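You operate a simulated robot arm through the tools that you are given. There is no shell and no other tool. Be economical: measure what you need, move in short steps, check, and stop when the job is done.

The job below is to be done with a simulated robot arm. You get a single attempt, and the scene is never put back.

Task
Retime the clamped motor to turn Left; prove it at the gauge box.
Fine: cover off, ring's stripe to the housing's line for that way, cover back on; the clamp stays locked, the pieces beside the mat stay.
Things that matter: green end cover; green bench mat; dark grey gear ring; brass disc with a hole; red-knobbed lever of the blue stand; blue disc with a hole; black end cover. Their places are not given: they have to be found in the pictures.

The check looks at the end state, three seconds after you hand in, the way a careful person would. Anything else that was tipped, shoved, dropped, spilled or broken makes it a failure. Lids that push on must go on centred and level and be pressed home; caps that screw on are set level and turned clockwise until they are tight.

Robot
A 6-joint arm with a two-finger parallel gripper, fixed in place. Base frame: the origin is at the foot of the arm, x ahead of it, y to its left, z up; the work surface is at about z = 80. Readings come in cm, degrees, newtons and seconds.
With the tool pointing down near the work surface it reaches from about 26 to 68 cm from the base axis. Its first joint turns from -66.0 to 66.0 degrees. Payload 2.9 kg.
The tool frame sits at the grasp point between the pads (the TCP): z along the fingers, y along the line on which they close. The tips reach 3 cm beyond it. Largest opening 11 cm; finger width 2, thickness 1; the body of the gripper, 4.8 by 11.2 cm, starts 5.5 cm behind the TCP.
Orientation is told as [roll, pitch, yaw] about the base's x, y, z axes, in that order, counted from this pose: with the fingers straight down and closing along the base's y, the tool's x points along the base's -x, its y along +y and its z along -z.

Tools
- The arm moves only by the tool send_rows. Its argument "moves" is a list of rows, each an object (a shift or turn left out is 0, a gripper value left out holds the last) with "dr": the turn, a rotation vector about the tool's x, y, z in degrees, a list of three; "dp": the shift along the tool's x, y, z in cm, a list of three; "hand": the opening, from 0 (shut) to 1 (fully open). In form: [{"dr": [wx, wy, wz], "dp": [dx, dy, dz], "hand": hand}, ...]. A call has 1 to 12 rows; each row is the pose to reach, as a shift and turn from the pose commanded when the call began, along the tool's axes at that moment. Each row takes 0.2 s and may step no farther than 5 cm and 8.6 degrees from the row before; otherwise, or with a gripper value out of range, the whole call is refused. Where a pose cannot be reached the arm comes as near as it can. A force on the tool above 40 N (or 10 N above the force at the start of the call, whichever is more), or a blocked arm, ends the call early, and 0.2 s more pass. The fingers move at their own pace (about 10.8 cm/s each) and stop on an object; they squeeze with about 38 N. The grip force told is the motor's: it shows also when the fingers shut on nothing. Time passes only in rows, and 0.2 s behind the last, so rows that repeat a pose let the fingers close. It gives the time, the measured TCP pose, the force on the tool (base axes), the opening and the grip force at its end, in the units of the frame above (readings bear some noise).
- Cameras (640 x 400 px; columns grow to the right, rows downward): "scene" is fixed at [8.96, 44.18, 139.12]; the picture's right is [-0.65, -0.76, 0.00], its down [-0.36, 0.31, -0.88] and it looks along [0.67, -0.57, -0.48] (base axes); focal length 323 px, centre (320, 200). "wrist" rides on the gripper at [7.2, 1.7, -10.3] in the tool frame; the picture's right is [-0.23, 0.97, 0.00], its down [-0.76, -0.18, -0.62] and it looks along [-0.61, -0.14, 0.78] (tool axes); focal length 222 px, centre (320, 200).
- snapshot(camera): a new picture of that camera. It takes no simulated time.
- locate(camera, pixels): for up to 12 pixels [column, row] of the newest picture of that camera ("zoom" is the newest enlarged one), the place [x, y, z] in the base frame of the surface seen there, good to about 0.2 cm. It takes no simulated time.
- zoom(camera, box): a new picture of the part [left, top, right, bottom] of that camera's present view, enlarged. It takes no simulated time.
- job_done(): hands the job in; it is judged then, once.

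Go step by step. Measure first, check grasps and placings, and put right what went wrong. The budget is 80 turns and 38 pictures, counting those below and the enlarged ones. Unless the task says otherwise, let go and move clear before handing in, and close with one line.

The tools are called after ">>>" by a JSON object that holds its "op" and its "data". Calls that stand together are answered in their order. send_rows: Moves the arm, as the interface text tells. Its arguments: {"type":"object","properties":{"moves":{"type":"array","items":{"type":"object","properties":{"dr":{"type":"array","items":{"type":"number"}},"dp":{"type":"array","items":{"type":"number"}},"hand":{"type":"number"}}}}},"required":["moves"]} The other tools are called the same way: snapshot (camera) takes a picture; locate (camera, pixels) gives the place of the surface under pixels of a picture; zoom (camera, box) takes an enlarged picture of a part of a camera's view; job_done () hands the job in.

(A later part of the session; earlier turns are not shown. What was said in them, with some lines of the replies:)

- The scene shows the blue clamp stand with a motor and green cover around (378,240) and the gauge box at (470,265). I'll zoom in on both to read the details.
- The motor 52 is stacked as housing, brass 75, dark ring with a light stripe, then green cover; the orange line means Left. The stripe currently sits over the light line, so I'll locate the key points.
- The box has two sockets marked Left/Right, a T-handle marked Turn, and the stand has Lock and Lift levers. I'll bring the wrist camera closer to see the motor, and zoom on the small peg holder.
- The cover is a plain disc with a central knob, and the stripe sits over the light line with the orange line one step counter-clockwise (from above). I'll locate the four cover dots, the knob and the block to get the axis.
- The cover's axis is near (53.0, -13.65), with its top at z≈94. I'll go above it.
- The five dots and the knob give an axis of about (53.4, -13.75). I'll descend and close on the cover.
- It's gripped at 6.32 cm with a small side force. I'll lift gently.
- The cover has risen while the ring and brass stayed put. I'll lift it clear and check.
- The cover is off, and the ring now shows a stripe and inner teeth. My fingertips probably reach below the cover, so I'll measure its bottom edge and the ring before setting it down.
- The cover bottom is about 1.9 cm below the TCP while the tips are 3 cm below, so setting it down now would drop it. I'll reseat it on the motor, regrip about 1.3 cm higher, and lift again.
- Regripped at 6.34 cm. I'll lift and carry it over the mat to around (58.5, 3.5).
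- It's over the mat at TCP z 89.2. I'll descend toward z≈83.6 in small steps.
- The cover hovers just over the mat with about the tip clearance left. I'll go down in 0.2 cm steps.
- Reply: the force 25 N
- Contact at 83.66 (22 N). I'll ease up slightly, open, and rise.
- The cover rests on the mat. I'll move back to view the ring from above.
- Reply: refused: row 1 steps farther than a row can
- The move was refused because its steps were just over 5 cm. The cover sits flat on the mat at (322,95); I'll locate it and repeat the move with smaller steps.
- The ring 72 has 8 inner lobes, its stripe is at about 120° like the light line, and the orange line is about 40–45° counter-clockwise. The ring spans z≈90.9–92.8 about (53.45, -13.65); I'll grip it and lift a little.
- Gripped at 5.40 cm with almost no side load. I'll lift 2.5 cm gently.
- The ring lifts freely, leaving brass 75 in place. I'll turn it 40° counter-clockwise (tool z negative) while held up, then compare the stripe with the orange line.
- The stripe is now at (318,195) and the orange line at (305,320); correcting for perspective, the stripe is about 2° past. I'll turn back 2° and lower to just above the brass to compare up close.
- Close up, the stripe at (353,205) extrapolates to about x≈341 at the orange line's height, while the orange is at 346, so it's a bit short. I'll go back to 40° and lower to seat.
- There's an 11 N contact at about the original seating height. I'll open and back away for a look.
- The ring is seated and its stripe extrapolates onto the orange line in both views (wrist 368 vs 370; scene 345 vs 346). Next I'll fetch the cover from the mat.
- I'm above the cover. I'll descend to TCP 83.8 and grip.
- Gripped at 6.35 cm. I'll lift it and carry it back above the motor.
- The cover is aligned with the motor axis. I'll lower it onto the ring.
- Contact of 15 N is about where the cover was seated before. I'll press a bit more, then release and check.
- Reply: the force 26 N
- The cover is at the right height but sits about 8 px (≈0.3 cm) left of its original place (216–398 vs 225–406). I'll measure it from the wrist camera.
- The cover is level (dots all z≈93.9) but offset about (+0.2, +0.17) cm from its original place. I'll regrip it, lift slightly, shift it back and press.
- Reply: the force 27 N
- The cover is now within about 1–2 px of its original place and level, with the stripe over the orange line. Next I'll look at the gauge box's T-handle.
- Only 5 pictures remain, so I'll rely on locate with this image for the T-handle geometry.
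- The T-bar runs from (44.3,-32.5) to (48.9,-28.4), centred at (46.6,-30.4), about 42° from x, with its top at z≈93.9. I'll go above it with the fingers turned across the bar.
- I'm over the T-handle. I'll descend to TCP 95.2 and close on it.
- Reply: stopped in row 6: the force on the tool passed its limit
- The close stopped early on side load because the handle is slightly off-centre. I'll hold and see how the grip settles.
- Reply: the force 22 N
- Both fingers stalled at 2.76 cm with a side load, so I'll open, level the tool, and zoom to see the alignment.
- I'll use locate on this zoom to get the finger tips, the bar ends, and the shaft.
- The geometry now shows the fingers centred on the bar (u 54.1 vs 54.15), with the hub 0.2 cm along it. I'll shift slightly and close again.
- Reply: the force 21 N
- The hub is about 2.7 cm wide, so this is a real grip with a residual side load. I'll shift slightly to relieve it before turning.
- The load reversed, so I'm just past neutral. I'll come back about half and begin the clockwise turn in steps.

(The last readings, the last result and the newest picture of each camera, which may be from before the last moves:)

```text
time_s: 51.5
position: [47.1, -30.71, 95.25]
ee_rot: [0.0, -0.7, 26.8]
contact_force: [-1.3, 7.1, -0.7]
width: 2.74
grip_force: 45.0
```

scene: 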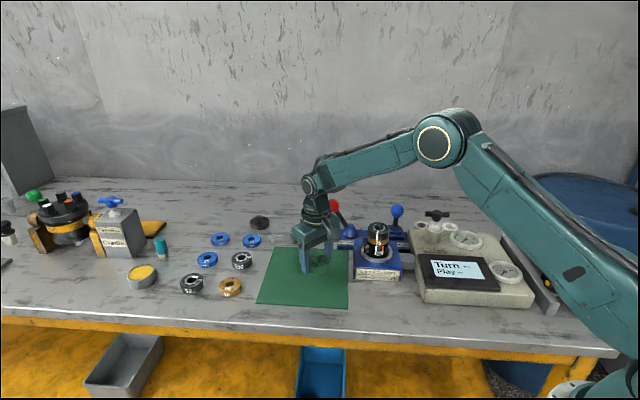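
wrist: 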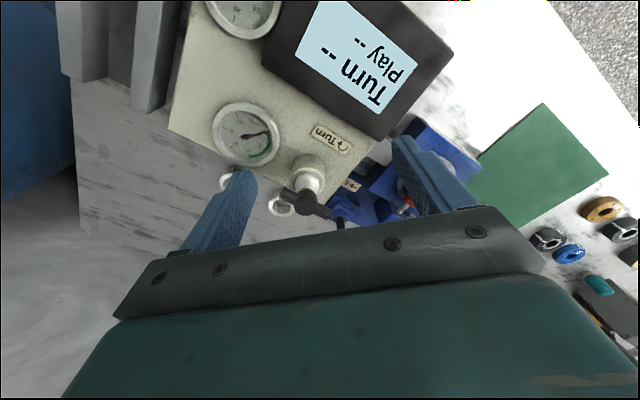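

The turn of 15° went smoothly. I'll continue clockwise.

>>> {"op": "send_rows", "data": {"moves": [{"dr": [0, 0, 7]}, {"dr": [0, 0, 14]}, {"dr": [0, 0, 21]}, {"dr": [0, 0, 28]}, {"dr": [0, 0, 35]}, {"dr": [0, 0, 42]}, {"dr": [0, 0, 49]}, {"dr": [0, 0, 56]}, {"dr": [0, 0, 63]}, {"dr": [0, 0, 70]}, {"dr": [0, 0, 75]}, {"dr": [0, 0, 75]}]}}

>>> {"op": "zoom", "data": {"camera": "scene", "box": [400, 190, 540, 310]}}

```text
time_s: 54.1
position: [47.12, -30.97, 95.23]
ee_rot: [0.6, -0.2, -48.6]
contact_force: [3.2, -27.0, -20.6]
width: 2.75
grip_force: 45.1
```

```text
3.33 times, centred on (470, 250) of scene
```

zoom: 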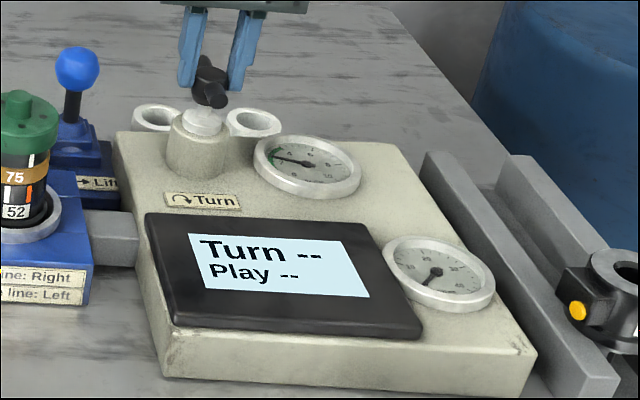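

The handle turned about 90° and the drag needle moved, but the display is still blank, so more turning is needed. I'll relieve the side load and continue clockwise.

>>> {"op": "send_rows", "data": {"moves": [{"dp": [-0.15, -0.13, 0]}, {"dp": [-0.15, -0.13, 0], "dr": [0, 0, 7]}, {"dp": [-0.15, -0.13, 0], "dr": [0, 0, 14]}, {"dp": [-0.15, -0.13, 0], "dr": [0, 0, 21]}, {"dp": [-0.15, -0.13, 0], "dr": [0, 0, 28]}, {"dp": [-0.15, -0.13, 0], "dr": [0, 0, 35]}, {"dp": [-0.15, -0.13, 0], "dr": [0, 0, 42]}, {"dp": [-0.15, -0.13, 0], "dr": [0, 0, 49]}, {"dp": [-0.15, -0.13, 0], "dr": [0, 0, 56]}, {"dp": [-0.15, -0.13, 0], "dr": [0, 0, 60]}, {"dp": [-0.15, -0.13, 0], "dr": [0, 0, 60]}]}}

```text
time_s: 56.5
position: [46.85, -30.95, 95.37]
ee_rot: [0.3, 0.5, -108.6]
contact_force: [-25.8, -12.0, -5.7]
width: 2.75
grip_force: 45.0
```

About 150° has been turned with the grip holding. I'll relieve the load and continue.

>>> {"op": "send_rows", "data": {"moves": [{"dp": [-0.13, -0.13, 0]}, {"dp": [-0.13, -0.13, 0], "dr": [0, 0, 7]}, {"dp": [-0.13, -0.13, 0], "dr": [0, 0, 14]}, {"dp": [-0.15, -0.1, 0], "dr": [0, 0, 21]}, {"dp": [-0.18, -0.08, 0], "dr": [0, 0, 28]}, {"dp": [-0.2, -0.06, 0], "dr": [0, 0, 35]}, {"dp": [-0.22, -0.04, 0], "dr": [0, 0, 42]}, {"dp": [-0.24, -0.02, 0], "dr": [0, 0, 49]}, {"dp": [-0.26, 0, 0], "dr": [0, 0, 56]}, {"dp": [-0.26, 0, 0], "dr": [0, 0, 60]}, {"dp": [-0.26, 0, 0], "dr": [0, 0, 60]}]}}

```text
time_s: 58.9
position: [46.77, -30.94, 95.28]
ee_rot: [-0.5, 0.5, -168.1]
contact_force: [-23.5, 12.5, 6.6]
width: 3.88
grip_force: 45.3
```

The width jumped to 3.88, so the handle seems to have reached a stop or slipped in the fingers. I'll check the display.

>>> {"op": "zoom", "data": {"camera": "scene", "box": [400, 190, 520, 300]}}

```text
3.64 times, centred on (460, 245) of scene
```

zoom: 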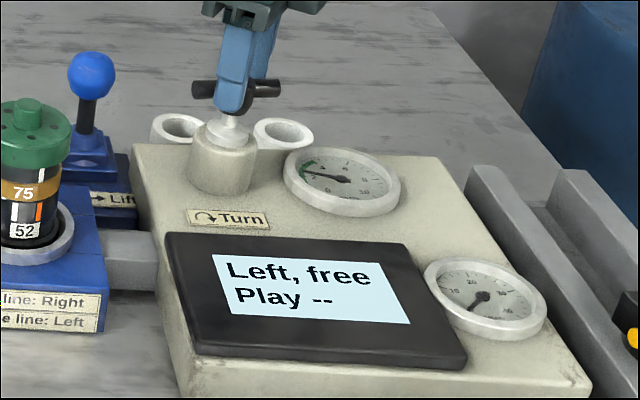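

The display reads "Left, free", so the direction is proven and the stop was just the end of the test. I'll open and rise clear.

>>> {"op": "send_rows", "data": {"moves": [{"hand": 0.55}, {"hand": 0.55}, {"hand": 0.55}, {"dp": [0, 0, -3], "hand": 0.55}, {"dp": [0, 0, -7], "hand": 0.55}, {"dp": [0, 0, -11.5], "hand": 0.55}, {"dp": [0, 0, -16], "hand": 0.55}, {"dp": [0, 0, -16], "hand": 0.55}]}}

>>> {"op": "snapshot", "data": {"camera": "scene"}}

```text
time_s: 60.7
position: [46.67, -31.02, 111.12]
ee_rot: [-0.2, 0.7, -168.2]
contact_force: [-1.0, 0.7, 0.2]
width: 6.04
grip_force: 0.0
```

```text
1 pictures are left
```

scene: 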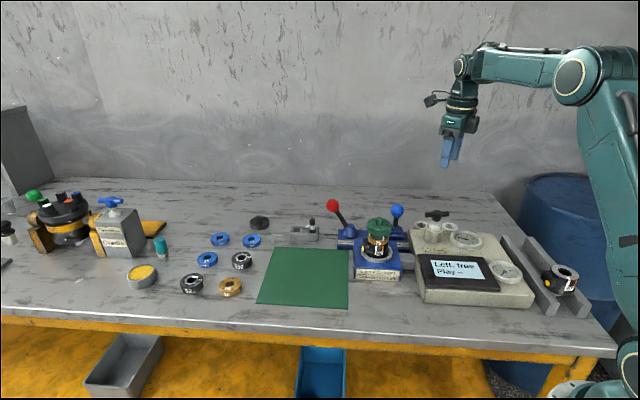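

Everything is in place, and the display seems to read "Left, …". I'll use the last picture to confirm the display and the motor together.

>>> {"op": "zoom", "data": {"camera": "scene", "box": [355, 205, 505, 295]}}

```text
4.27 times, centred on (430, 250) of scene
```

zoom: 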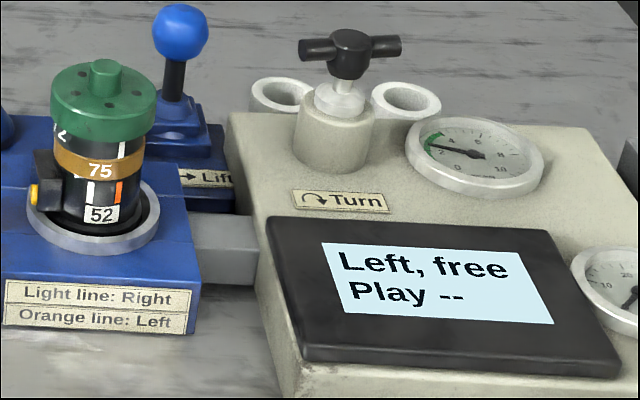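

The gauge box reads "Left, free" with the drag needle in the green. The stripe is over the orange line, the cover is level and home, and the arm is clear, so I'm handing in.

>>> {"op": "job_done", "data": {}}

```text
The job is handed in.
```

The motor is retimed to Left: the ring's stripe is on the orange line, the green cover is back on and pressed home, and the gauge box reads "Left, free". I left the clamp and the pieces beside the mat alone, and didn't run the box's Play test.
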